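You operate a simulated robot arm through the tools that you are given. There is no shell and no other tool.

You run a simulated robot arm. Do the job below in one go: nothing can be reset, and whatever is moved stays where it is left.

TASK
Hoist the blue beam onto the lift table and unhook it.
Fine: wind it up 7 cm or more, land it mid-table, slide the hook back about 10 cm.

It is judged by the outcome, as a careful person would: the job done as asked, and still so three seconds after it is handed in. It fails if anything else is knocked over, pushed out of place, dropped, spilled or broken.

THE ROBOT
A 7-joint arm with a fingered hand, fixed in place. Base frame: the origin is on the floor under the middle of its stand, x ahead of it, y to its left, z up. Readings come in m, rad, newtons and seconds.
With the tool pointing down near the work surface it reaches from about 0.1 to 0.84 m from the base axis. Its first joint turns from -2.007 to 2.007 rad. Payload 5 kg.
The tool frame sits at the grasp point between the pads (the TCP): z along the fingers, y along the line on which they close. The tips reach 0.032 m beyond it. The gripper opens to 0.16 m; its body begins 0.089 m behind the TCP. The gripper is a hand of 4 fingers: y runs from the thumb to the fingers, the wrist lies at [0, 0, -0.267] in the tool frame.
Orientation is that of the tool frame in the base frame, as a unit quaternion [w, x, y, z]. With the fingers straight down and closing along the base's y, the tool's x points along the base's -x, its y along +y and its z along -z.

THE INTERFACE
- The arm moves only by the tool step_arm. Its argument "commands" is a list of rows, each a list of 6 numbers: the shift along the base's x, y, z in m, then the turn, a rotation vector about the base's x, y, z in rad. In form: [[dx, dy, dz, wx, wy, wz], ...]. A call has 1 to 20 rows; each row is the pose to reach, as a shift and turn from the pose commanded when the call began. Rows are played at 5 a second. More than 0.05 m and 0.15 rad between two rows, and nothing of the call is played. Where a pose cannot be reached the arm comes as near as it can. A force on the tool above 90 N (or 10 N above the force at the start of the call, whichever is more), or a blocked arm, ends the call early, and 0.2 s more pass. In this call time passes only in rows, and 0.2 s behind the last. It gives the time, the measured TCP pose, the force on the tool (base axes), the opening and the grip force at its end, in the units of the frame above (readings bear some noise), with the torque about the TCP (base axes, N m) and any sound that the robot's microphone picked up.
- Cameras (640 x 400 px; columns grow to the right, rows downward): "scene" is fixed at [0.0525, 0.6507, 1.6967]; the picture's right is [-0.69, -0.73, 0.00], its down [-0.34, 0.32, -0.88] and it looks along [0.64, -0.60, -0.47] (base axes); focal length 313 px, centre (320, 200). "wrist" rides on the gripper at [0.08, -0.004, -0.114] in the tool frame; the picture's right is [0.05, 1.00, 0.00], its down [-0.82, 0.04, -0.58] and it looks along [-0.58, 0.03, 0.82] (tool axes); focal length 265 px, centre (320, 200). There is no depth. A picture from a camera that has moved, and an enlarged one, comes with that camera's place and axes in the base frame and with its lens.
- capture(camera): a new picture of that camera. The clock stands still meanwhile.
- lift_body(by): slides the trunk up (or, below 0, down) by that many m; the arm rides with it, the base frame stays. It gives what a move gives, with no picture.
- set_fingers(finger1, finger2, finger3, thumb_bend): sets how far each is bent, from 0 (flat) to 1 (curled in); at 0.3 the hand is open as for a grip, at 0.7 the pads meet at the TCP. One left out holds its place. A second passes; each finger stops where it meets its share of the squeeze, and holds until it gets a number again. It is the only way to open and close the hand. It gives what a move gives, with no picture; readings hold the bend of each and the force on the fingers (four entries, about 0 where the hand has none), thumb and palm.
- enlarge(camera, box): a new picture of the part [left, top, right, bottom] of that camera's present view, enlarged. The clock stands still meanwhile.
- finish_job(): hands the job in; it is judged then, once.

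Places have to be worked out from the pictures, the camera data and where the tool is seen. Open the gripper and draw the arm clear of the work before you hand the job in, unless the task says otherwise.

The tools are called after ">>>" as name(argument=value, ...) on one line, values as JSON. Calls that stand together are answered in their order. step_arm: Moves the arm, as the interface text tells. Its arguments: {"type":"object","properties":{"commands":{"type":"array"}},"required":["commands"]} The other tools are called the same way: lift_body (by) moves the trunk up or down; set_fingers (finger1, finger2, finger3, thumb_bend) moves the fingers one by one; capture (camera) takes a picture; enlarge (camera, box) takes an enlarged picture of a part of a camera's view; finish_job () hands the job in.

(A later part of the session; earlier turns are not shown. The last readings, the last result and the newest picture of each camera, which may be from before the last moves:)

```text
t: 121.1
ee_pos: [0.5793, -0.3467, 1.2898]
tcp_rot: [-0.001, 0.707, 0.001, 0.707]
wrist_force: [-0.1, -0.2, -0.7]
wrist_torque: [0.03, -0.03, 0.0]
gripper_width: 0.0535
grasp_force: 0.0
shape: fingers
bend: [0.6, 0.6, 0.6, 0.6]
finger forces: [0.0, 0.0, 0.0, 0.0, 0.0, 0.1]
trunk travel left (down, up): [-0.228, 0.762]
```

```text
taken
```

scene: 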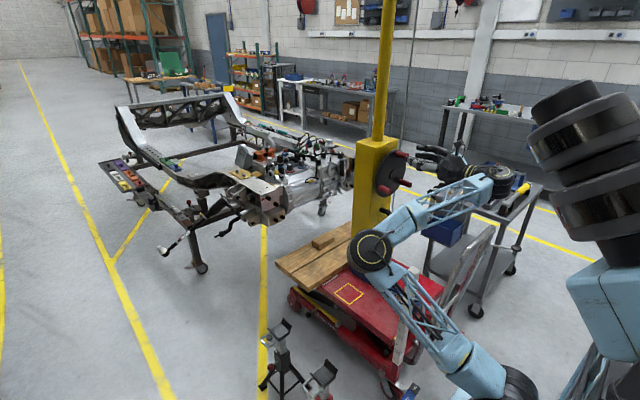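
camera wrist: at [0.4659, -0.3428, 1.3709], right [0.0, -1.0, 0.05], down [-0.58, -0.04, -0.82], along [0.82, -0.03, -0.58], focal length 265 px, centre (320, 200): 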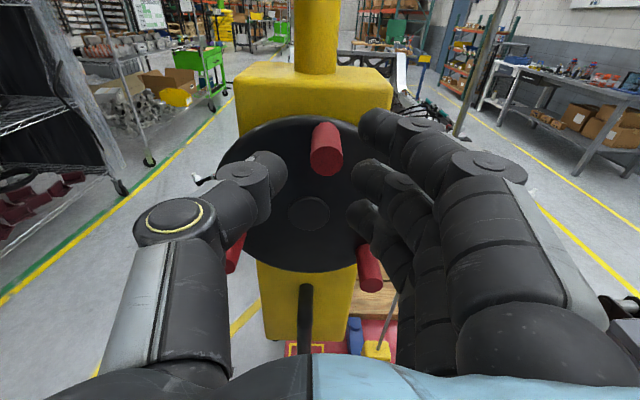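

The knob is straight ahead between thumb and fingers, and clear. I advance to working depth.

>>> step_arm(commands=[[0.012, -0.005, -0.003, 0, 0, 0], [0.027, -0.005, -0.003, 0, 0, 0], [0.042, -0.005, -0.003, 0, 0, 0], [0.053, -0.005, -0.003, 0, 0, 0], [0.06, -0.005, -0.003, 0, 0, 0]])

>>> capture(camera="wrist")

```text
t: 122.3
ee_pos: [0.6394, -0.3517, 1.2866]
tcp_rot: [0.0, 0.708, 0.0, 0.706]
wrist_force: [0.9, -0.4, -0.5]
wrist_torque: [0.0, -0.01, -0.01]
gripper_width: 0.0534
grasp_force: 0.0
shape: fingers
bend: [0.6, 0.6, 0.6, 0.6]
finger forces: [0.0, 0.0, 0.1, 0.0, 0.1, 0.1]
trunk travel left (down, up): [-0.228, 0.762]
```

```text
taken
camera wrist: at [0.526, -0.3479, 1.3676], right [0.0, -1.0, 0.05], down [-0.58, -0.04, -0.82], along [0.82, -0.03, -0.58], focal length 265 px, centre (320, 200)
```

wrist: 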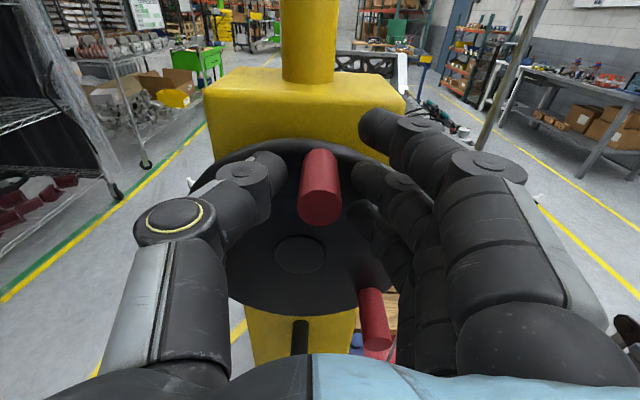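

The knob is centred with no contact. I close on it.

>>> set_fingers(finger1=0.78, finger2=0.78, finger3=0.78, thumb_bend=0.78)

>>> capture(camera="wrist")

```text
t: 123.3
ee_pos: [0.6409, -0.3519, 1.2864]
tcp_rot: [0.0, 0.707, 0.001, 0.707]
wrist_force: [13.0, 5.3, 4.9]
wrist_torque: [0.09, -0.11, -0.05]
gripper_width: 0.0203
grasp_force: 14.8
shape: fingers
bend: [0.78, 0.68, 0.78, 0.68]
finger forces: [0.1, 11.8, 0.0, 0.0, 18.1, 0.0]
trunk travel left (down, up): [-0.228, 0.762]
```

```text
taken
camera wrist: at [0.5271, -0.3472, 1.3675], right [0.0, -1.0, 0.05], down [-0.58, -0.04, -0.81], along [0.82, -0.03, -0.58], focal length 265 px, centre (320, 200)
```

wrist: 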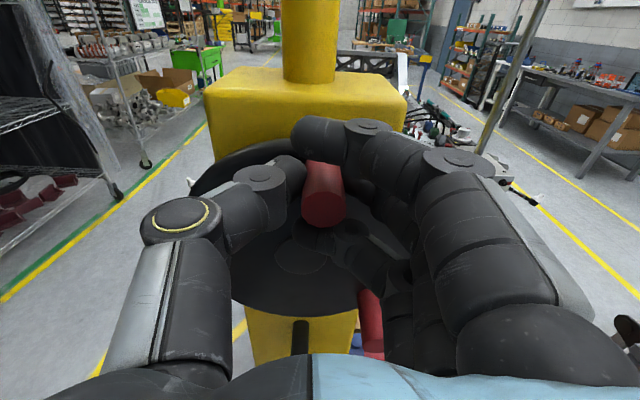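

Good cage. I turn the wheel about −25° by carrying the top knob toward +y along its arc, lowering the hook ~1.8 cm.

>>> step_arm(commands=[[0, 0.0042, 0.0006, 0, 0, 0], [0, 0.0083, 0.001, 0, 0, 0], [0, 0.0126, 0.0012, 0, 0, 0], [0, 0.0168, 0.0012, 0, 0, 0], [0, 0.021, 0.0009, 0, 0, 0], [0, 0.0253, 0.0004, 0, 0, 0], [0, 0.0295, -0.0004, 0, 0, 0], [0, 0.0337, -0.0012, 0, 0, 0], [0, 0.0365, -0.002, 0, 0, 0]])

>>> enlarge(camera="scene", box=[360, 230, 420, 290])

>>> capture(camera="scene")

```text
t: 125.3
ee_pos: [0.6394, -0.3148, 1.2854]
tcp_rot: [0.0, 0.707, 0.001, 0.707]
wrist_force: [3.2, -4.1, 18.5]
wrist_torque: [-0.41, -0.48, -0.26]
gripper_width: 0.0169
grasp_force: 15.7
shape: fingers
bend: [0.78, 0.64, 0.78, 0.72]
finger forces: [0.1, 19.0, 0.1, 0.1, 12.6, 0.0]
trunk travel left (down, up): [-0.228, 0.762]
```

```text
6.67 times, centred on (390, 260) of scene
camera zoom: at [0.0525, 0.6507, 1.6967], right [-0.69, -0.73, 0.0], down [-0.34, 0.32, -0.88], along [0.64, -0.6, -0.47], focal length 2090 px, centre (-147, -200)
```

zoom: 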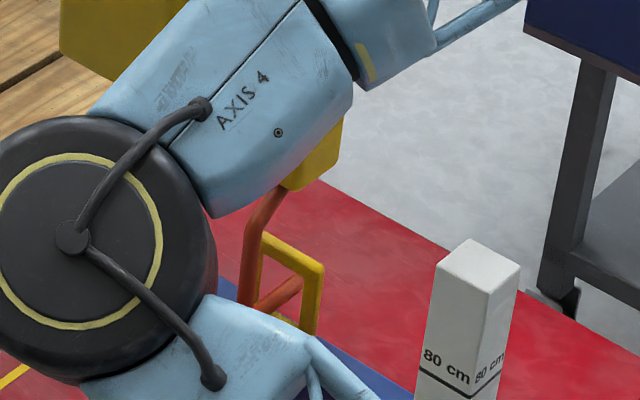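

```text
taken
```

scene: 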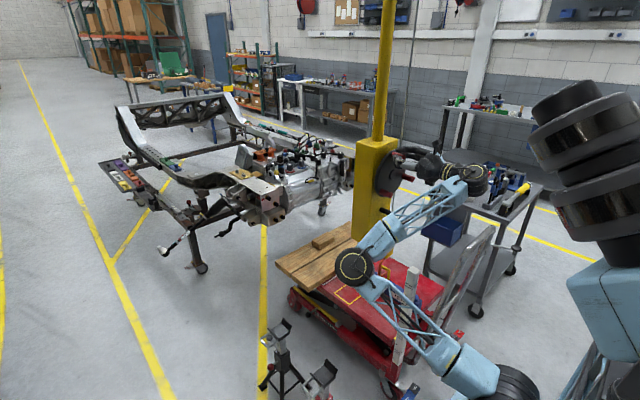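

The hook bar is back in the middle of the hole. I release the knob and withdraw straight back.

>>> set_fingers(finger1=0.5, finger2=0.5, finger3=0.5, thumb_bend=0.5)

>>> step_arm(commands=[[-0.02, 0, 0.002, 0, 0, 0], [-0.04, 0, 0.002, 0, 0, 0], [-0.06, 0, 0.002, 0, 0, 0], [-0.075, -0.005, 0.002, 0, 0, 0]])

>>> lift_body(by=0.172)

>>> capture(camera="wrist")

>>> enlarge(camera="scene", box=[360, 230, 420, 290])

>>> capture(camera="scene")

```text
t: 126.3
ee_pos: [0.6397, -0.3165, 1.2846]
tcp_rot: [-0.002, 0.707, 0.002, 0.707]
wrist_force: [-0.6, 0.2, 0.6]
wrist_torque: [0.0, -0.02, 0.0]
gripper_width: 0.0903
grasp_force: 0.0
shape: fingers
bend: [0.5, 0.5, 0.5, 0.5]
finger forces: [0.0, 0.1, 0.1, 0.0, 0.0, 0.0]
trunk travel left (down, up): [-0.228, 0.762]
```

```text
t: 127.3
ee_pos: [0.5655, -0.3222, 1.2861]
tcp_rot: [-0.002, 0.707, 0.001, 0.707]
wrist_force: [0.7, -0.3, 0.7]
wrist_torque: [-0.01, 0.0, 0.0]
gripper_width: 0.0904
grasp_force: 0.1
shape: fingers
bend: [0.5, 0.5, 0.5, 0.5]
finger forces: [0.0, 0.0, 0.0, 0.0, 0.1, 0.0]
trunk travel left (down, up): [-0.228, 0.762]
```

```text
t: 129.3
ee_pos: [0.565, -0.3221, 1.4577]
tcp_rot: [0.0, 0.707, 0.001, 0.707]
wrist_force: [-0.8, -0.4, -1.5]
wrist_torque: [-0.01, 0.0, 0.02]
gripper_width: 0.0903
grasp_force: 0.0
shape: fingers
bend: [0.5, 0.5, 0.5, 0.5]
finger forces: [0.0, 0.1, 0.1, 0.0, 0.0, 0.0]
trunk travel left (down, up): [-0.4, 0.59]
```

```text
taken
camera wrist: at [0.4514, -0.3169, 1.5394], right [0.0, -1.0, 0.05], down [-0.58, -0.04, -0.82], along [0.82, -0.03, -0.58], focal length 265 px, centre (320, 200)
```

wrist: 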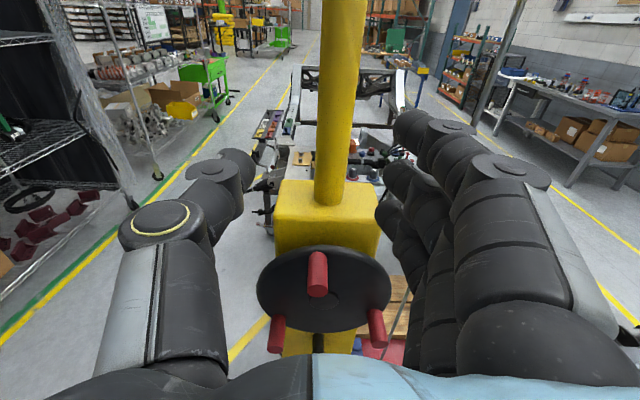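

```text
6.67 times, centred on (390, 260) of scene
camera zoom: at [0.0525, 0.6507, 1.6967], right [-0.69, -0.73, 0.0], down [-0.34, 0.32, -0.88], along [0.64, -0.6, -0.47], focal length 2090 px, centre (-147, -200)
```

zoom: 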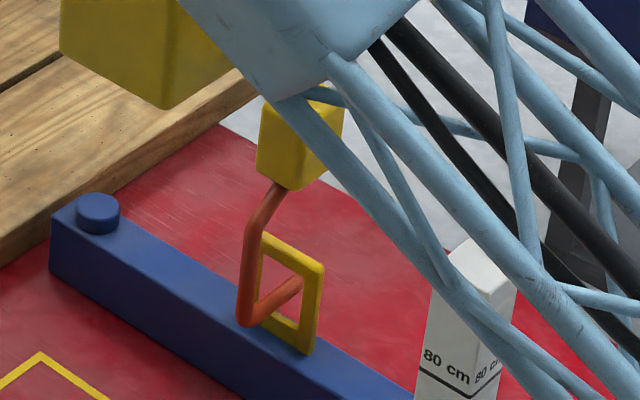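

```text
taken
```

scene: 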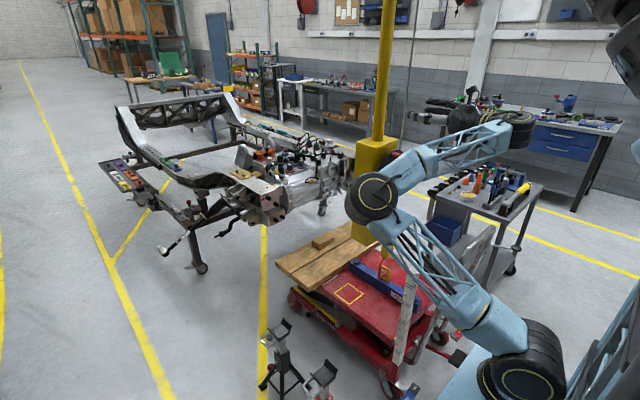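

The hook sits mid-hole again. For the slide-back I will use the mast, which is high and clear of everything, at about (0.775, −0.342). I open the hand and advance to straddle it at z≈1.458.

>>> set_fingers(finger1=0.4, finger2=0.4, finger3=0.4, thumb_bend=0.4)

>>> step_arm(commands=[[0.02, -0.012, 0, 0, 0, 0], [0.045, -0.021, 0, 0, 0, 0], [0.07, -0.021, 0, 0, 0, 0], [0.095, -0.021, 0, 0, 0, 0], [0.12, -0.021, 0, 0, 0, 0], [0.145, -0.021, 0, 0, 0, 0]])

>>> capture(camera="wrist")

>>> capture(camera="scene")

```text
t: 130.3
ee_pos: [0.5648, -0.3212, 1.4581]
tcp_rot: [-0.001, 0.707, 0.001, 0.707]
wrist_force: [-0.6, 0.3, -0.6]
wrist_torque: [-0.01, 0.0, 0.0]
gripper_width: 0.1302
grasp_force: 0.1
shape: fingers
bend: [0.4, 0.4, 0.4, 0.4]
finger forces: [0.1, 0.0, 0.0, 0.0, 0.0, 0.0]
trunk travel left (down, up): [-0.4, 0.59]
```

```text
t: 131.7
ee_pos: [0.7098, -0.3419, 1.4583]
tcp_rot: [-0.001, 0.707, 0.002, 0.707]
wrist_force: [-0.2, 0.4, 0.0]
wrist_torque: [0.03, -0.02, -0.03]
gripper_width: 0.1306
grasp_force: 0.0
shape: fingers
bend: [0.4, 0.4, 0.4, 0.4]
finger forces: [0.0, 0.1, 0.0, 0.0, 0.0, 0.0]
trunk travel left (down, up): [-0.4, 0.59]
```

```text
taken
camera wrist: at [0.5964, -0.3379, 1.5394], right [0.0, -1.0, 0.05], down [-0.58, -0.04, -0.82], along [0.82, -0.03, -0.58], focal length 265 px, centre (320, 200)
```

wrist: 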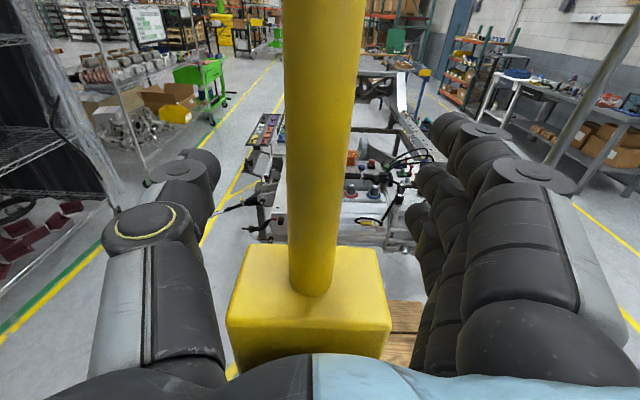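

```text
taken
```

scene: 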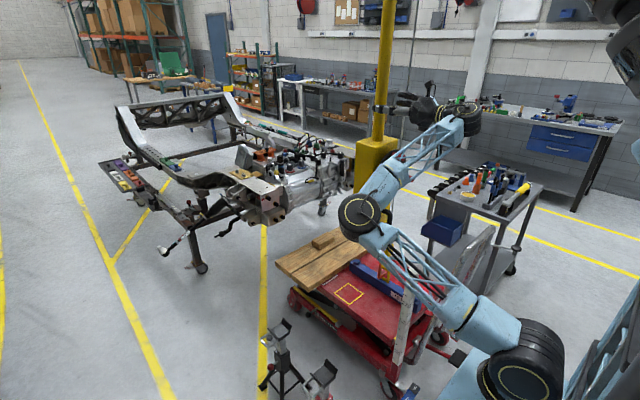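

The mast is centred between thumb and fingers. I advance the last 6 cm and close on it.

>>> step_arm(commands=[[0.02, 0, 0, 0, 0, 0], [0.04, 0, 0, 0, 0, 0], [0.055, 0, 0, 0, 0, 0], [0.063, 0, 0, 0, 0, 0]])

>>> set_fingers(finger1=0.72, finger2=0.72, finger3=0.72, thumb_bend=0.72)

>>> capture(camera="wrist")

```text
t: 132.7
ee_pos: [0.7734, -0.3421, 1.4597]
tcp_rot: [-0.001, 0.707, 0.001, 0.707]
wrist_force: [-1.2, 0.0, 0.6]
wrist_torque: [-0.01, 0.0, 0.02]
gripper_width: 0.1308
grasp_force: 0.3
shape: fingers
bend: [0.4, 0.4, 0.4, 0.4]
finger forces: [0.0, 0.0, 0.0, 0.1, 0.0, 0.1]
trunk travel left (down, up): [-0.4, 0.59]
```

```text
t: 133.7
ee_pos: [0.7756, -0.3413, 1.4578]
tcp_rot: [0.0, 0.708, 0.001, 0.707]
wrist_force: [20.2, 5.2, 9.6]
wrist_torque: [0.07, -0.07, -0.24]
gripper_width: 0.0331
grasp_force: 18.4
shape: fingers
bend: [0.7, 0.7, 0.7, 0.67]
finger forces: [5.6, 5.8, 5.7, 0.1, 20.5, 0.0]
trunk travel left (down, up): [-0.4, 0.59]
```

```text
taken
camera wrist: at [0.6617, -0.3364, 1.5392], right [0.0, -1.0, 0.05], down [-0.58, -0.05, -0.81], along [0.82, -0.03, -0.58], focal length 265 px, centre (320, 200)
```

wrist: 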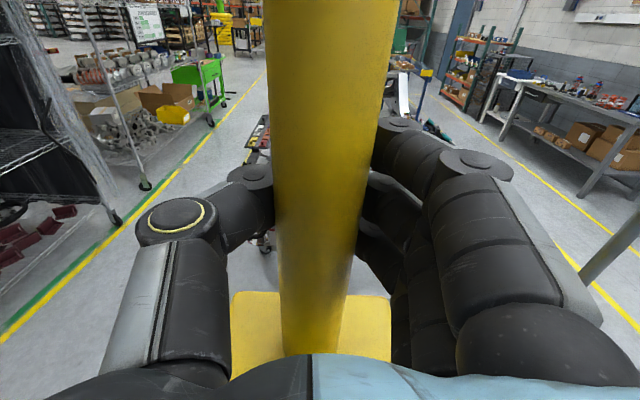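

The mast is held. I slide back +y slowly, 2.5 cm first, and check the hook moves through the eye without dragging the beam.

>>> step_arm(commands=[[0, 0.003, 0, 0, 0, 0], [0, 0.007, 0, 0, 0, 0], [0, 0.012, 0, 0, 0, 0], [0, 0.017, 0, 0, 0, 0], [0, 0.021, 0, 0, 0, 0], [0, 0.025, 0, 0, 0, 0]])

>>> enlarge(camera="scene", box=[350, 230, 410, 290])

>>> capture(camera="wrist")

```text
t: 135.1
ee_pos: [0.772, -0.3254, 1.4565]
tcp_rot: [-0.001, 0.706, -0.003, 0.708]
wrist_force: [15.8, -49.0, 17.2]
wrist_torque: [-0.55, -0.17, -0.21]
gripper_width: 0.0363
grasp_force: 25.6
shape: fingers
bend: [0.66, 0.66, 0.66, 0.7]
finger forces: [15.6, 15.5, 15.4, 0.0, 3.1, 0.0]
trunk travel left (down, up): [-0.4, 0.59]
```

```text
6.67 times, centred on (380, 260) of scene
camera zoom: at [0.0525, 0.6507, 1.6967], right [-0.69, -0.73, 0.0], down [-0.34, 0.32, -0.88], along [0.64, -0.6, -0.47], focal length 2090 px, centre (-80, -200)
```

zoom: 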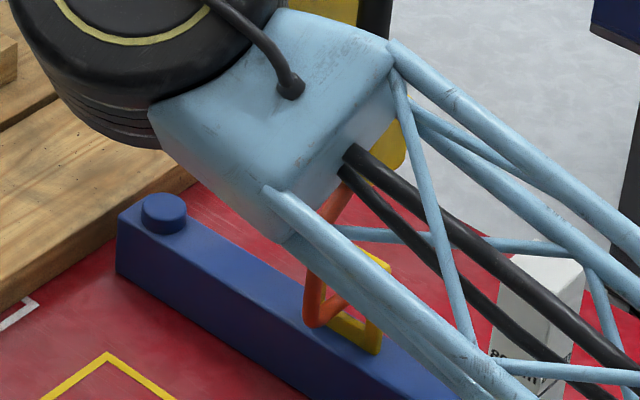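

```text
taken
camera wrist: at [0.6588, -0.3217, 1.5378], right [-0.01, -1.0, 0.05], down [-0.58, -0.03, -0.82], along [0.82, -0.03, -0.58], focal length 265 px, centre (320, 200)
```

wrist: 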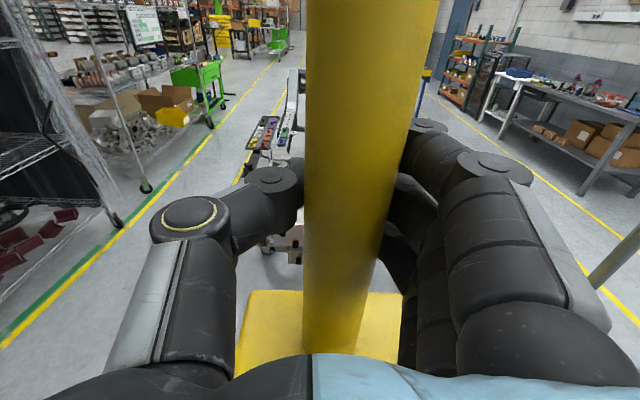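

The mast would not budge at ~50 N while it slid easily by the handle, and it also did not shift when bumped, so the trolley seems braked unless the handle is used. I ease the hand back, release the mast, and withdraw.

>>> step_arm(commands=[[0, -0.005, 0, 0, 0, 0], [0, -0.01, 0, 0, 0, 0], [0, -0.016, 0, 0, 0, 0]])

>>> set_fingers(finger1=0.4, finger2=0.4, finger3=0.4, thumb_bend=0.4)

>>> step_arm(commands=[[-0.03, 0, 0, 0, 0, 0], [-0.06, 0, 0, 0, 0, 0], [-0.09, 0, 0, 0, 0, 0], [-0.12, 0, 0, 0, 0, 0], [-0.15, 0, 0, 0, 0, 0], [-0.175, 0, 0, 0, 0, 0], [-0.195, 0, 0, 0, 0, 0]])

>>> capture(camera="wrist")

>>> enlarge(camera="scene", box=[340, 120, 460, 300])

```text
t: 135.9
ee_pos: [0.7739, -0.334, 1.4573]
tcp_rot: [-0.003, 0.708, 0.002, 0.706]
wrist_force: [4.2, -14.9, 2.3]
wrist_torque: [-0.05, -0.06, -0.04]
gripper_width: 0.0339
grasp_force: 16.6
shape: fingers
bend: [0.69, 0.69, 0.69, 0.69]
finger forces: [7.8, 7.9, 8.0, 0.0, 10.0, 0.0]
trunk travel left (down, up): [-0.4, 0.59]
```

```text
t: 136.9
ee_pos: [0.7719, -0.3329, 1.4589]
tcp_rot: [-0.001, 0.707, 0.001, 0.707]
wrist_force: [0.3, 0.5, 0.0]
wrist_torque: [-0.04, -0.01, -0.02]
gripper_width: 0.1305
grasp_force: 0.1
shape: fingers
bend: [0.4, 0.4, 0.4, 0.4]
finger forces: [0.0, 0.0, 0.0, 0.0, 0.0, 0.0]
trunk travel left (down, up): [-0.4, 0.59]
```

```text
t: 138.5
ee_pos: [0.5775, -0.3329, 1.4581]
tcp_rot: [-0.001, 0.707, 0.0, 0.707]
wrist_force: [0.9, -0.2, 0.5]
wrist_torque: [0.01, 0.0, 0.03]
gripper_width: 0.1309
grasp_force: 0.1
shape: fingers
bend: [0.4, 0.4, 0.4, 0.4]
finger forces: [0.0, 0.0, 0.0, 0.1, 0.0, 0.0]
trunk travel left (down, up): [-0.4, 0.59]
```

```text
taken
camera wrist: at [0.4639, -0.3287, 1.5394], right [0.0, -1.0, 0.05], down [-0.58, -0.04, -0.82], along [0.82, -0.03, -0.58], focal length 265 px, centre (320, 200)
```

wrist: 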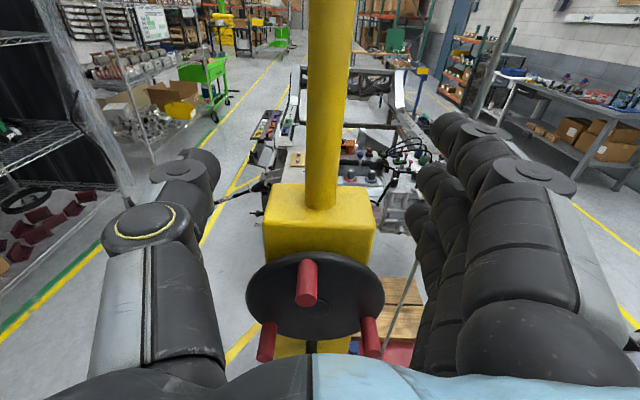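

```text
2.22 times, centred on (400, 210) of scene
camera zoom: at [0.0525, 0.6507, 1.6967], right [-0.69, -0.73, 0.0], down [-0.34, 0.32, -0.88], along [0.64, -0.6, -0.47], focal length 696 px, centre (142, 178)
```

zoom: 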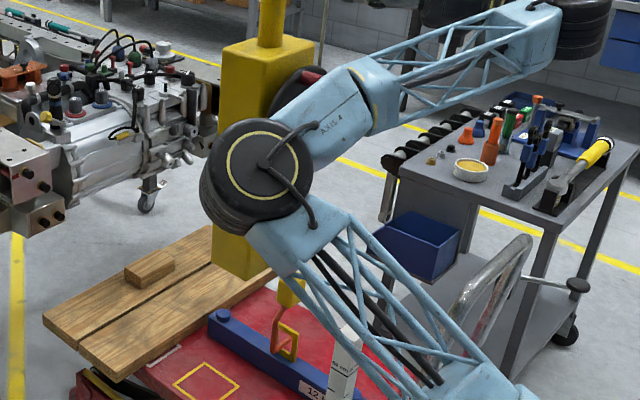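

The trolley is unchanged. I pitch the hand down 30° here, keeping the wrist high above the push-handle and post for the approach to the handle.

>>> step_arm(commands=[[-0.002, -0.002, 0, 0, 0.1047, 0], [-0.004, -0.004, 0, 0, 0.2094, 0], [-0.006, -0.006, 0, 0, 0.3142, 0], [-0.008, -0.008, 0, 0, 0.4189, 0], [-0.01, -0.009, 0, 0, 0.5236, 0]])

>>> capture(camera="wrist")

>>> capture(camera="scene")

```text
t: 139.7
ee_pos: [0.5671, -0.3425, 1.4575]
tcp_rot: [0.0, 0.866, 0.0, 0.499]
wrist_force: [-0.1, -0.6, 0.0]
wrist_torque: [0.02, 0.0, -0.03]
gripper_width: 0.1311
grasp_force: 0.1
shape: fingers
bend: [0.4, 0.4, 0.4, 0.4]
finger forces: [0.1, 0.0, 0.0, 0.0, 0.0, 0.0]
trunk travel left (down, up): [-0.4, 0.59]
```

```text
taken
camera wrist: at [0.5094, -0.3379, 1.5854], right [0.03, -1.0, 0.04], down [-0.91, -0.04, -0.42], along [0.42, -0.03, -0.91], focal length 265 px, centre (320, 200)
```

wrist: 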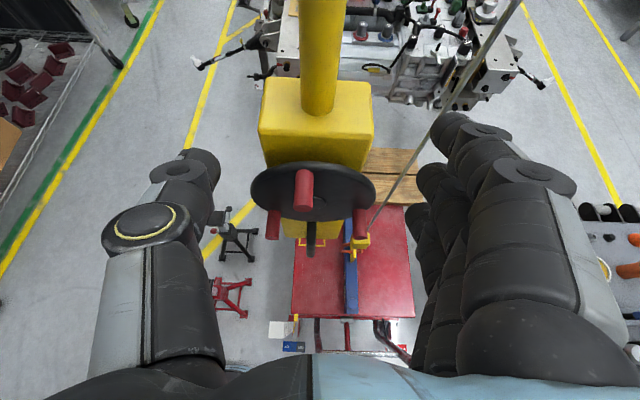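

```text
taken
```

scene: 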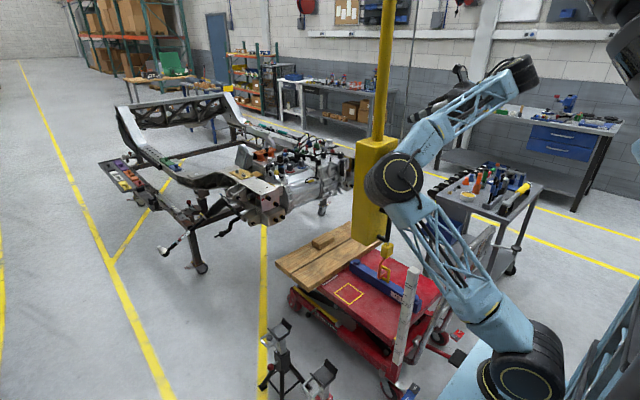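

From above I can see the beam lying squarely in the middle of the table. I now descend in front of the wheel with a safe gap to the knob tips, in small steps.

>>> step_arm(commands=[[-0.006, 0, -0.03, 0, 0, 0], [-0.01, 0, -0.06, 0, 0, 0], [-0.01, 0, -0.09, 0, 0, 0], [-0.01, 0, -0.12, 0, 0, 0], [-0.01, 0, -0.15, 0, 0, 0], [-0.01, 0, -0.18, 0, 0, 0], [-0.01, 0, -0.21, 0, 0, 0], [-0.01, 0, -0.24, 0, 0, 0]])

>>> capture(camera="wrist")

>>> capture(camera="scene")

```text
t: 141.5
ee_pos: [0.6338, -0.3265, 1.2466]
tcp_rot: [0.002, 0.866, -0.016, 0.499]
wrist_force: [-1.1, -0.3, -0.6]
wrist_torque: [0.03, 0.01, -0.1]
gripper_width: 0.1315
grasp_force: 0.6
shape: fingers
bend: [0.4, 0.4, 0.4, 0.4]
finger forces: [1.5, 0.0, 0.0, 0.0, 0.1, 0.0]
out of reach, approached as far as the arm can: row 2, 3, 4, 5, 6, 7, 8
trunk travel left (down, up): [-0.4, 0.59]
```

```text
taken
camera wrist: at [0.5759, -0.3215, 1.3743], right [0.0, -1.0, 0.03], down [-0.91, -0.01, -0.42], along [0.42, -0.03, -0.91], focal length 265 px, centre (320, 200)
```

wrist: 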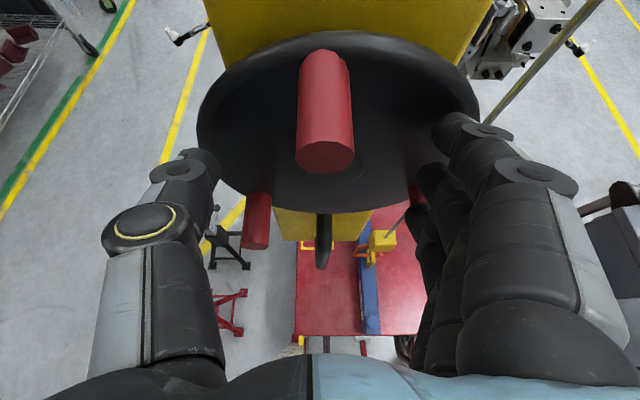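

```text
taken
```

scene: 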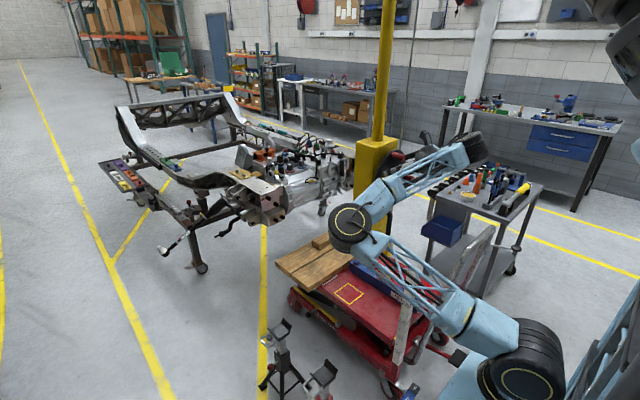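

The arm again ran out of reach and drifted toward the wheel. I realise the hand's roll has gone a full turn (180 → −180°) since the good posture, which explains the strained elbow. I back up and out the way I came, gently.

>>> step_arm(commands=[[0, 0, 0.02, 0, 0, 0], [-0.003, 0, 0.045, 0, 0, 0], [-0.01, 0, 0.07, 0, 0, 0], [-0.018, 0, 0.095, 0, 0, 0], [-0.026, 0, 0.12, 0, 0, 0], [-0.034, 0, 0.145, 0, 0, 0], [-0.042, 0, 0.17, 0, 0, 0], [-0.05, 0, 0.195, 0, 0, 0], [-0.05, 0, 0.22, 0, 0, 0]])

>>> enlarge(camera="scene", box=[340, 120, 460, 300])

>>> capture(camera="wrist")

```text
t: 143.5
ee_pos: [0.5833, -0.3268, 1.4677]
tcp_rot: [-0.001, 0.866, 0.0, 0.5]
wrist_force: [0.8, -0.2, 0.1]
wrist_torque: [-0.02, -0.01, -0.01]
gripper_width: 0.1315
grasp_force: 0.1
shape: fingers
bend: [0.4, 0.4, 0.4, 0.4]
finger forces: [0.0, 0.0, 0.0, 0.0, 0.0, 0.0]
out of reach, approached as far as the arm can: row 1
trunk travel left (down, up): [-0.4, 0.59]
```

```text
2.22 times, centred on (400, 210) of scene
camera zoom: at [0.0525, 0.6507, 1.6967], right [-0.69, -0.73, 0.0], down [-0.34, 0.32, -0.88], along [0.64, -0.6, -0.47], focal length 696 px, centre (142, 178)
```

zoom: 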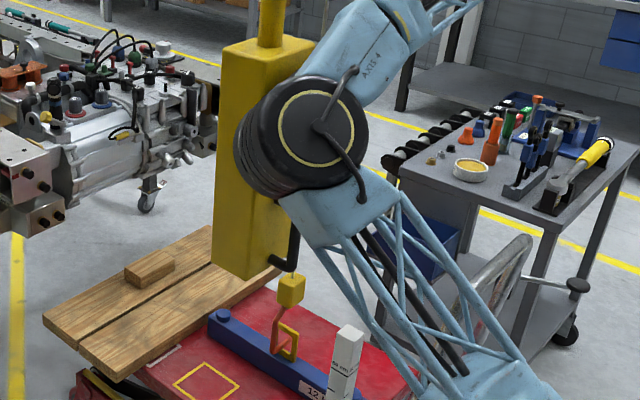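

```text
taken
camera wrist: at [0.5255, -0.3225, 1.595], right [0.03, -1.0, 0.04], down [-0.91, -0.04, -0.42], along [0.42, -0.03, -0.91], focal length 265 px, centre (320, 200)
```

wrist: 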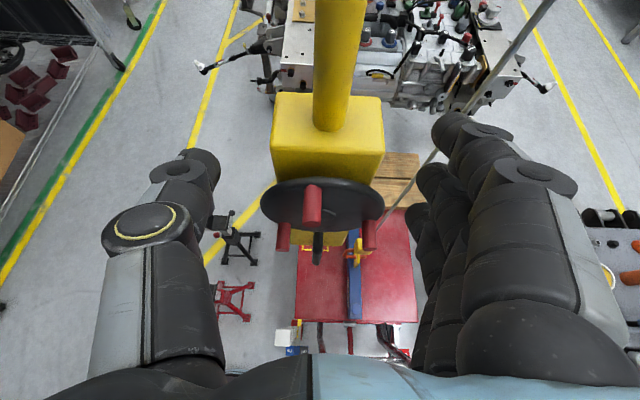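

All is in order here. I retrace to the open space on the +y side at z≈1.52, levelling the hand on the way.

>>> step_arm(commands=[[0.01, 0.028, 0.005, 0, -0.1047, 0], [0.022, 0.056, 0.01, 0, -0.2094, 0], [0.035, 0.084, 0.015, 0, -0.3142, 0], [0.05, 0.112, 0.02, 0, -0.4189, 0], [0.066, 0.14, 0.025, 0, -0.5236, 0], [0.083, 0.168, 0.03, 0, -0.5236, 0], [0.1, 0.196, 0.035, 0, -0.5236, 0], [0.117, 0.224, 0.04, 0, -0.5236, 0], [0.134, 0.252, 0.045, 0, -0.5236, 0], [0.15, 0.28, 0.05, 0, -0.5236, 0]])

>>> capture(camera="scene")

```text
t: 145.7
ee_pos: [0.7341, -0.0456, 1.517]
tcp_rot: [-0.001, 0.707, 0.001, 0.707]
wrist_force: [0.3, -0.1, 0.0]
wrist_torque: [-0.02, 0.01, 0.02]
gripper_width: 0.1311
grasp_force: 0.0
shape: fingers
bend: [0.4, 0.4, 0.4, 0.4]
finger forces: [0.0, 0.0, 0.0, 0.0, 0.0, 0.1]
trunk travel left (down, up): [-0.4, 0.59]
```

```text
taken
```

scene: 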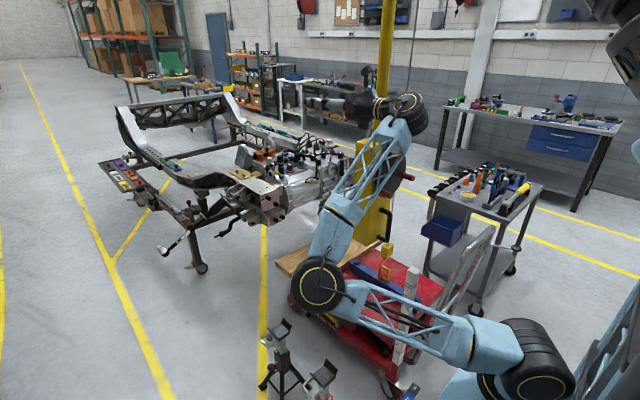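

In open space now. I roll the hand back in the positive direction by 120° about its pointing axis, watching how the elbow responds.

>>> step_arm(commands=[[0, 0.002, 0, 0.14, 0, 0], [0, 0.004, 0, 0.28, 0, 0], [0, 0.006, 0, 0.42, 0, 0], [0, 0.008, 0, 0.56, 0, 0], [0, 0.01, 0, 0.7, 0, 0], [0, 0.012, 0, 0.84, 0, 0], [0, 0.014, 0, 0.98, 0, 0], [0, 0.016, 0, 1.12, 0, 0], [0, 0.018, 0, 1.26, 0, 0], [0, 0.02, 0, 1.4, 0, 0], [0, 0.02, 0, 1.54, 0, 0], [0, 0.02, 0, 1.68, 0, 0], [0, 0.02, 0, 1.82, 0, 0], [0, 0.02, 0, 1.96, 0, 0], [0, 0.02, 0, 2.0944, 0, 0]])

>>> capture(camera="scene")

```text
t: 148.9
ee_pos: [0.7338, -0.0259, 1.5168]
tcp_rot: [0.613, -0.352, 0.613, -0.353]
wrist_force: [-0.8, 0.4, 0.0]
wrist_torque: [0.0, 0.01, 0.01]
gripper_width: 0.1315
grasp_force: 0.1
shape: fingers
bend: [0.4, 0.4, 0.4, 0.4]
finger forces: [0.1, 0.0, 0.0, 0.0, 0.1, 0.0]
trunk travel left (down, up): [-0.4, 0.59]
```

```text
taken
```

scene: 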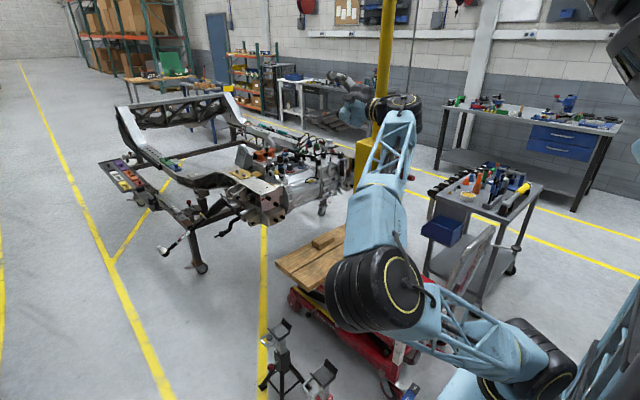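

The elbow is swivelling up again. I continue another 120°.

>>> step_arm(commands=[[0, 0, 0, 0.14, 0, 0], [0, 0, 0, 0.28, 0, 0], [0, 0, 0, 0.42, 0, 0], [0, 0, 0, 0.56, 0, 0], [0, 0, 0, 0.7, 0, 0], [0, 0, 0, 0.84, 0, 0], [0, 0, 0, 0.98, 0, 0], [0, 0, 0, 1.12, 0, 0], [0, 0, 0, 1.26, 0, 0], [0, 0, 0, 1.4, 0, 0], [0, 0, 0, 1.54, 0, 0], [0, 0, 0, 1.68, 0, 0], [0, 0, 0, 1.82, 0, 0], [0, 0, 0, 1.96, 0, 0], [0, 0, 0, 2.0944, 0, 0]])

>>> capture(camera="scene")

```text
t: 152.1
ee_pos: [0.7339, -0.0271, 1.5162]
tcp_rot: [0.612, 0.355, 0.613, 0.353]
wrist_force: [0.0, 0.1, 0.3]
wrist_torque: [0.01, -0.02, 0.0]
gripper_width: 0.1312
grasp_force: 0.1
shape: fingers
bend: [0.4, 0.4, 0.4, 0.4]
finger forces: [0.1, 0.1, 0.0, 0.0, 0.0, 0.1]
trunk travel left (down, up): [-0.4, 0.59]
```

```text
taken
```

scene: 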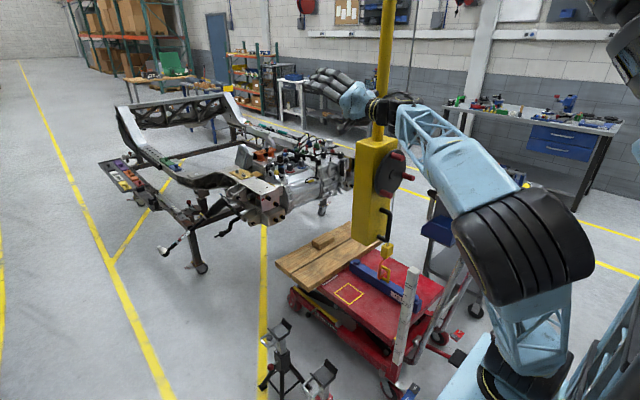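

The elbow is back on its original side. I finish with another 120° so the hand is at the roll used before (camera on top).

>>> step_arm(commands=[[0, 0, 0, 0.14, 0, 0], [0, 0, 0, 0.28, 0, 0], [0, 0, 0, 0.42, 0, 0], [0, 0, 0, 0.56, 0, 0], [0, 0, 0, 0.7, 0, 0], [0, 0, 0, 0.84, 0, 0], [0, 0, 0, 0.98, 0, 0], [0, 0, 0, 1.12, 0, 0], [0, 0, 0, 1.26, 0, 0], [0, 0, 0, 1.4, 0, 0], [0, 0, 0, 1.54, 0, 0], [0, 0, 0, 1.68, 0, 0], [0, 0, 0, 1.82, 0, 0], [0, 0, 0, 1.96, 0, 0], [0, 0, 0, 2.0944, 0, 0]])

>>> capture(camera="scene")

>>> capture(camera="wrist")

```text
t: 154.8
ee_pos: [0.7273, -0.1154, 1.5115]
tcp_rot: [0.163, 0.706, 0.079, 0.685]
wrist_force: [-0.3, 0.9, -0.9]
wrist_torque: [-0.01, -0.01, -0.07]
gripper_width: 0.131
grasp_force: 0.1
shape: fingers
bend: [0.4, 0.4, 0.4, 0.4]
finger forces: [0.0, 0.0, 0.0, 0.0, 0.0, 0.1]
trunk travel left (down, up): [-0.4, 0.59]
stopped in row 13: the arm was blocked; the commanded pose is now the measured one
```

```text
taken
```

scene: 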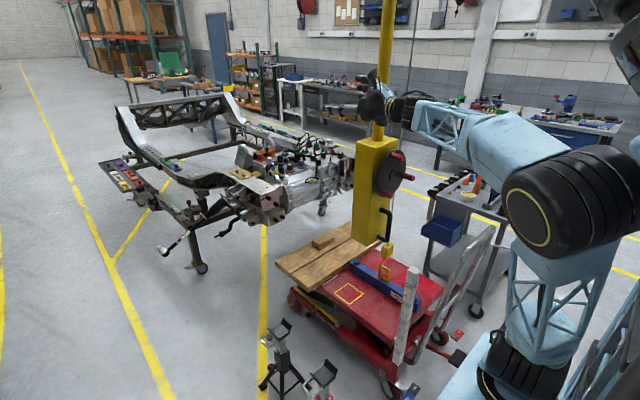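

```text
taken
camera wrist: at [0.6179, -0.0698, 1.5871], right [-0.11, -0.92, 0.39], down [-0.62, -0.24, -0.75], along [0.78, -0.32, -0.54], focal length 265 px, centre (320, 200)
```

wrist: 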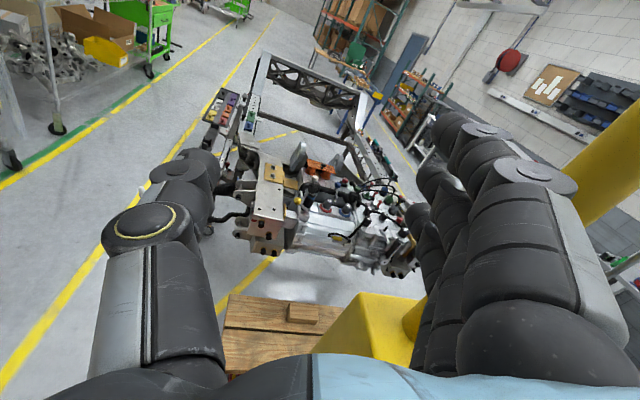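

That direction reached a wrist limit at about 163°. Instead I will grip the handle with the original roll (camera below) and the hand pitched down, which is the arm's natural posture. I roll back to that orientation, easing to y≈−0.03.

>>> step_arm(commands=[[0, 0.01, 0, -0.1397, 0.0084, 0.0021], [0, 0.02, 0, -0.2793, 0.0169, 0.0042], [0, 0.03, 0, -0.419, 0.0253, 0.0063], [0, 0.04, 0, -0.5586, 0.0337, 0.0084], [0, 0.05, 0, -0.6983, 0.0422, 0.0105], [0, 0.06, 0, -0.8379, 0.0506, 0.0126], [0, 0.07, 0, -0.9776, 0.059, 0.0147], [0, 0.08, 0, -1.1172, 0.0675, 0.0168], [0, 0.085, 0, -1.2569, 0.0759, 0.0189], [0, 0.085, 0, -1.3965, 0.0844, 0.021], [0, 0.085, 0, -1.5362, 0.0928, 0.0231], [0, 0.085, 0, -1.6758, 0.1012, 0.0252], [0, 0.085, 0, -1.8155, 0.1097, 0.0273], [0, 0.085, 0, -1.9551, 0.1181, 0.0294], [0, 0.085, 0, -2.0948, 0.1265, 0.0315], [0, 0.085, 0, -2.2344, 0.135, 0.0336], [0, 0.085, 0, -2.3741, 0.1434, 0.0357], [0, 0.085, 0, -2.5137, 0.1518, 0.0378], [0, 0.085, 0, -2.6534, 0.1603, 0.0399], [0, 0.085, 0, -2.793, 0.1687, 0.042]])

>>> capture(camera="scene")

```text
t: 159.0
ee_pos: [0.7265, -0.0311, 1.5109]
tcp_rot: [0.707, -0.002, 0.707, 0.0]
wrist_force: [0.3, 0.8, -0.6]
wrist_torque: [0.02, 0.01, 0.03]
gripper_width: 0.1314
grasp_force: 0.1
shape: fingers
bend: [0.4, 0.4, 0.4, 0.4]
finger forces: [0.0, 0.0, 0.0, 0.0, 0.0, 0.0]
trunk travel left (down, up): [-0.4, 0.59]
```

```text
taken
```

scene: 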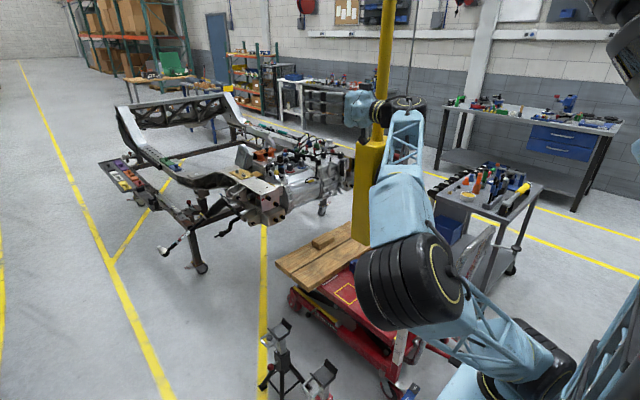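

The arm is back in its original roll with the elbow up. I pitch the hand down 40° here and lower the trunk a little for better reach geometry.

>>> step_arm(commands=[[0, 0, 0, 0, 0.14, 0], [0, 0, 0, 0, 0.28, 0], [0, 0, 0, 0, 0.42, 0], [0, 0, 0, 0, 0.56, 0], [0, 0, 0, 0, 0.698, 0]])

>>> lift_body(by=-0.15)

>>> capture(camera="scene")

>>> capture(camera="wrist")

```text
t: 160.2
ee_pos: [0.7254, -0.0321, 1.5114]
tcp_rot: [0.422, -0.001, 0.907, 0.002]
wrist_force: [0.4, 1.2, 0.7]
wrist_torque: [-0.02, 0.01, 0.02]
gripper_width: 0.1316
grasp_force: 0.1
shape: fingers
bend: [0.4, 0.4, 0.4, 0.4]
finger forces: [0.0, 0.0, 0.1, 0.0, 0.0, 0.0]
trunk travel left (down, up): [-0.4, 0.59]
```

```text
t: 161.9
ee_pos: [0.7244, -0.0309, 1.3619]
tcp_rot: [0.422, -0.001, 0.906, 0.001]
wrist_force: [-0.9, 0.5, 0.5]
wrist_torque: [-0.02, 0.03, 0.01]
gripper_width: 0.1314
grasp_force: 0.0
shape: fingers
bend: [0.4, 0.4, 0.4, 0.4]
finger forces: [0.0, 0.0, 0.1, 0.0, 0.0, 0.0]
trunk travel left (down, up): [-0.25, 0.74]
```

```text
taken
```

scene: 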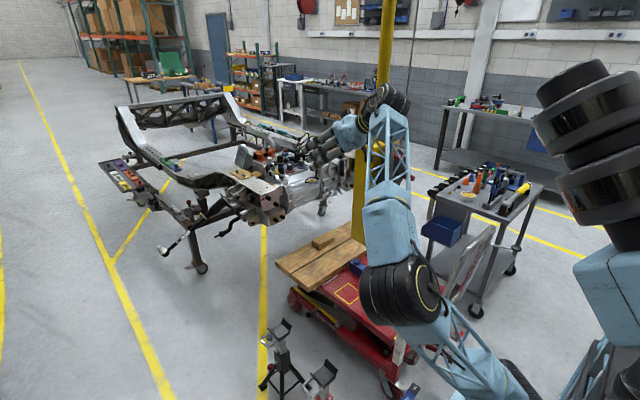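

```text
taken
camera wrist: at [0.5866, -0.0355, 1.374], right [-0.04, 1.0, -0.04], down [0.08, 0.04, 1.0], along [1.0, 0.03, -0.08], focal length 265 px, centre (320, 200)
```

wrist: 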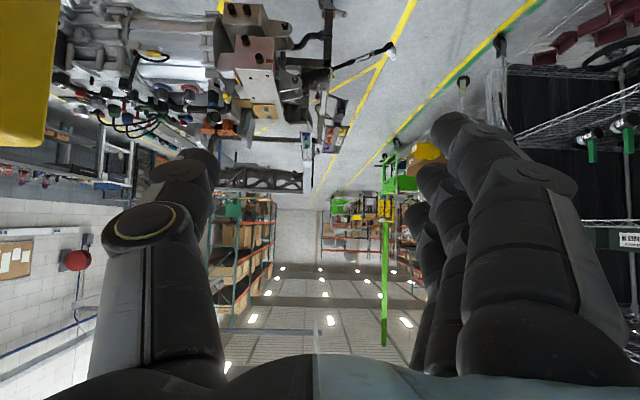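

The camera now looks straight ahead under the hand, which will show the handle well. I descend here in open space to z≈1.05.

>>> step_arm(commands=[[-0.002, -0.002, -0.03, 0, 0, 0], [-0.004, -0.004, -0.06, 0, 0, 0], [-0.006, -0.006, -0.09, 0, 0, 0], [-0.008, -0.008, -0.12, 0, 0, 0], [-0.01, -0.01, -0.15, 0, 0, 0], [-0.012, -0.012, -0.18, 0, 0, 0], [-0.014, -0.014, -0.21, 0, 0, 0], [-0.016, -0.016, -0.24, 0, 0, 0], [-0.018, -0.018, -0.27, 0, 0, 0], [-0.02, -0.02, -0.3, 0, 0, 0]])

>>> capture(camera="scene")

>>> capture(camera="wrist")

```text
t: 164.2
ee_pos: [0.7059, -0.0509, 1.0618]
tcp_rot: [0.422, -0.001, 0.907, 0.002]
wrist_force: [-1.1, -1.2, 0.4]
wrist_torque: [0.03, -0.01, -0.01]
gripper_width: 0.1314
grasp_force: 0.0
shape: fingers
bend: [0.4, 0.4, 0.4, 0.4]
finger forces: [0.0, 0.0, 0.0, 0.1, 0.0, 0.1]
trunk travel left (down, up): [-0.25, 0.74]
```

```text
taken
```

scene: 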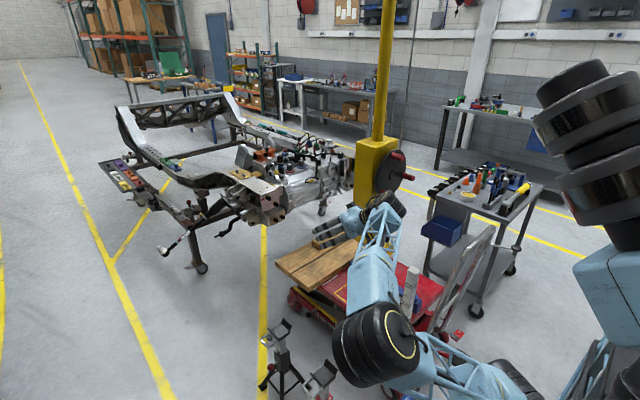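

```text
taken
camera wrist: at [0.566, -0.0558, 1.0739], right [-0.04, 1.0, -0.04], down [0.08, 0.04, 1.0], along [1.0, 0.03, -0.08], focal length 265 px, centre (320, 200)
```

wrist: 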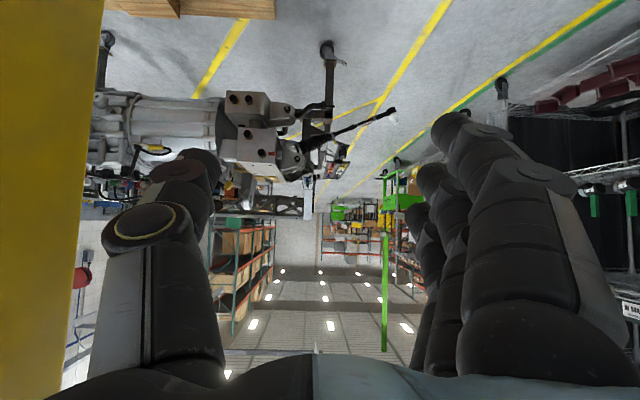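

No limits flagged. I move toward the handle in short calls, staying low under the wheel and pulling back in x as I go.

>>> step_arm(commands=[[-0.022, -0.03, 0, 0, 0, 0], [-0.044, -0.06, 0, 0, 0, 0], [-0.066, -0.09, 0, 0, 0, 0], [-0.086, -0.12, 0, 0, 0, 0]])

>>> capture(camera="wrist")

>>> capture(camera="scene")

```text
t: 165.2
ee_pos: [0.6199, -0.1718, 1.0613]
tcp_rot: [0.423, -0.001, 0.906, 0.001]
wrist_force: [0.1, 1.3, 0.4]
wrist_torque: [-0.02, 0.03, 0.0]
gripper_width: 0.1313
grasp_force: 0.2
shape: fingers
bend: [0.4, 0.4, 0.4, 0.4]
finger forces: [0.1, 0.0, 0.1, 0.0, 0.0, 0.0]
trunk travel left (down, up): [-0.25, 0.74]
```

```text
taken
camera wrist: at [0.4808, -0.1753, 1.0735], right [-0.04, 1.0, -0.04], down [0.08, 0.04, 1.0], along [1.0, 0.03, -0.08], focal length 265 px, centre (320, 200)
```

wrist: 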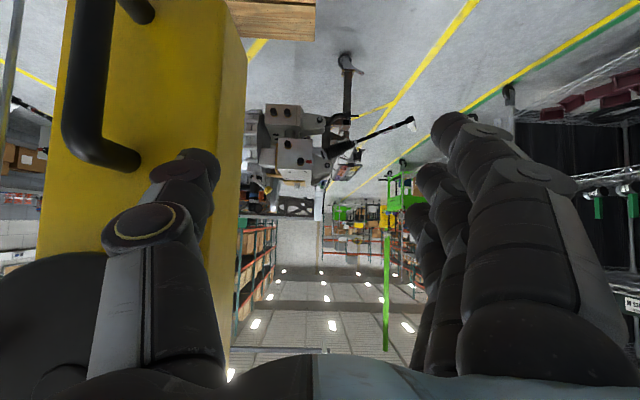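

```text
taken
```

scene: 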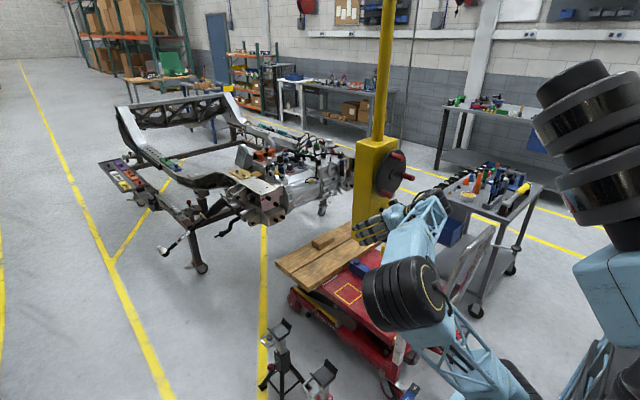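

The handle is visible to the left of the thumb, bar at y≈−0.338. I continue in front of it with the hand pulled back.

>>> step_arm(commands=[[-0.02, -0.028, 0, 0, 0, 0], [-0.038, -0.058, 0, 0, 0, 0], [-0.052, -0.088, 0, 0, 0, 0]])

>>> capture(camera="wrist")

```text
t: 165.9
ee_pos: [0.5669, -0.2596, 1.0608]
tcp_rot: [0.423, -0.001, 0.906, 0.002]
wrist_force: [0.3, 0.6, 0.5]
wrist_torque: [-0.05, 0.0, 0.01]
gripper_width: 0.1313
grasp_force: 0.0
shape: fingers
bend: [0.4, 0.4, 0.4, 0.4]
finger forces: [0.1, 0.0, 0.1, 0.1, 0.1, 0.0]
trunk travel left (down, up): [-0.25, 0.74]
```

```text
taken
camera wrist: at [0.4276, -0.2641, 1.0739], right [-0.04, 1.0, -0.04], down [0.08, 0.04, 1.0], along [1.0, 0.03, -0.08], focal length 265 px, centre (320, 200)
```

wrist: 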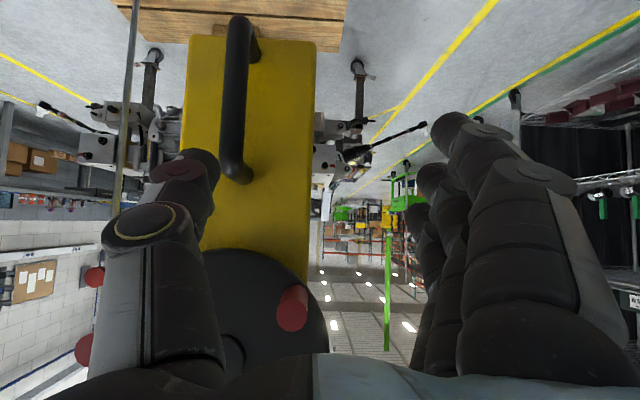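

The bar is at y≈−0.340. I shift over to be directly in line with it.

>>> step_arm(commands=[[-0.002, -0.025, -0.004, 0, 0, 0], [-0.002, -0.05, -0.008, 0, 0, 0], [-0.002, -0.07, -0.012, 0, 0, 0], [0, -0.08, -0.012, 0, 0, 0]])

>>> capture(camera="wrist")

>>> capture(camera="scene")

```text
t: 166.9
ee_pos: [0.5679, -0.3394, 1.0503]
tcp_rot: [0.423, 0.0, 0.906, 0.001]
wrist_force: [-0.1, 0.0, 0.7]
wrist_torque: [-0.02, 0.0, 0.01]
gripper_width: 0.1314
grasp_force: 0.1
shape: fingers
bend: [0.4, 0.4, 0.4, 0.4]
finger forces: [0.1, 0.0, 0.1, 0.1, 0.1, 0.1]
trunk travel left (down, up): [-0.25, 0.74]
```

```text
taken
camera wrist: at [0.4288, -0.3441, 1.0622], right [-0.04, 1.0, -0.04], down [0.08, 0.04, 1.0], along [1.0, 0.03, -0.08], focal length 265 px, centre (320, 200)
```

wrist: 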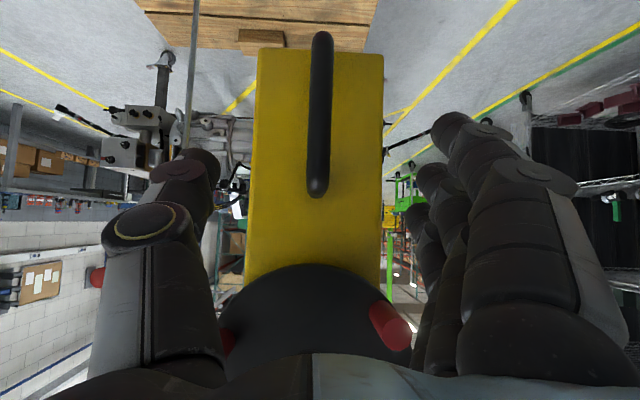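

```text
taken
```

scene: 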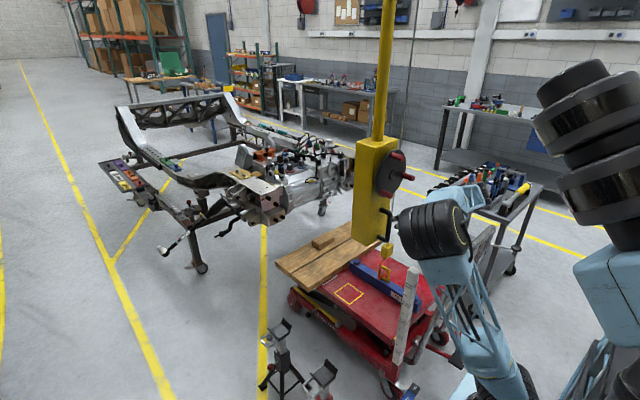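

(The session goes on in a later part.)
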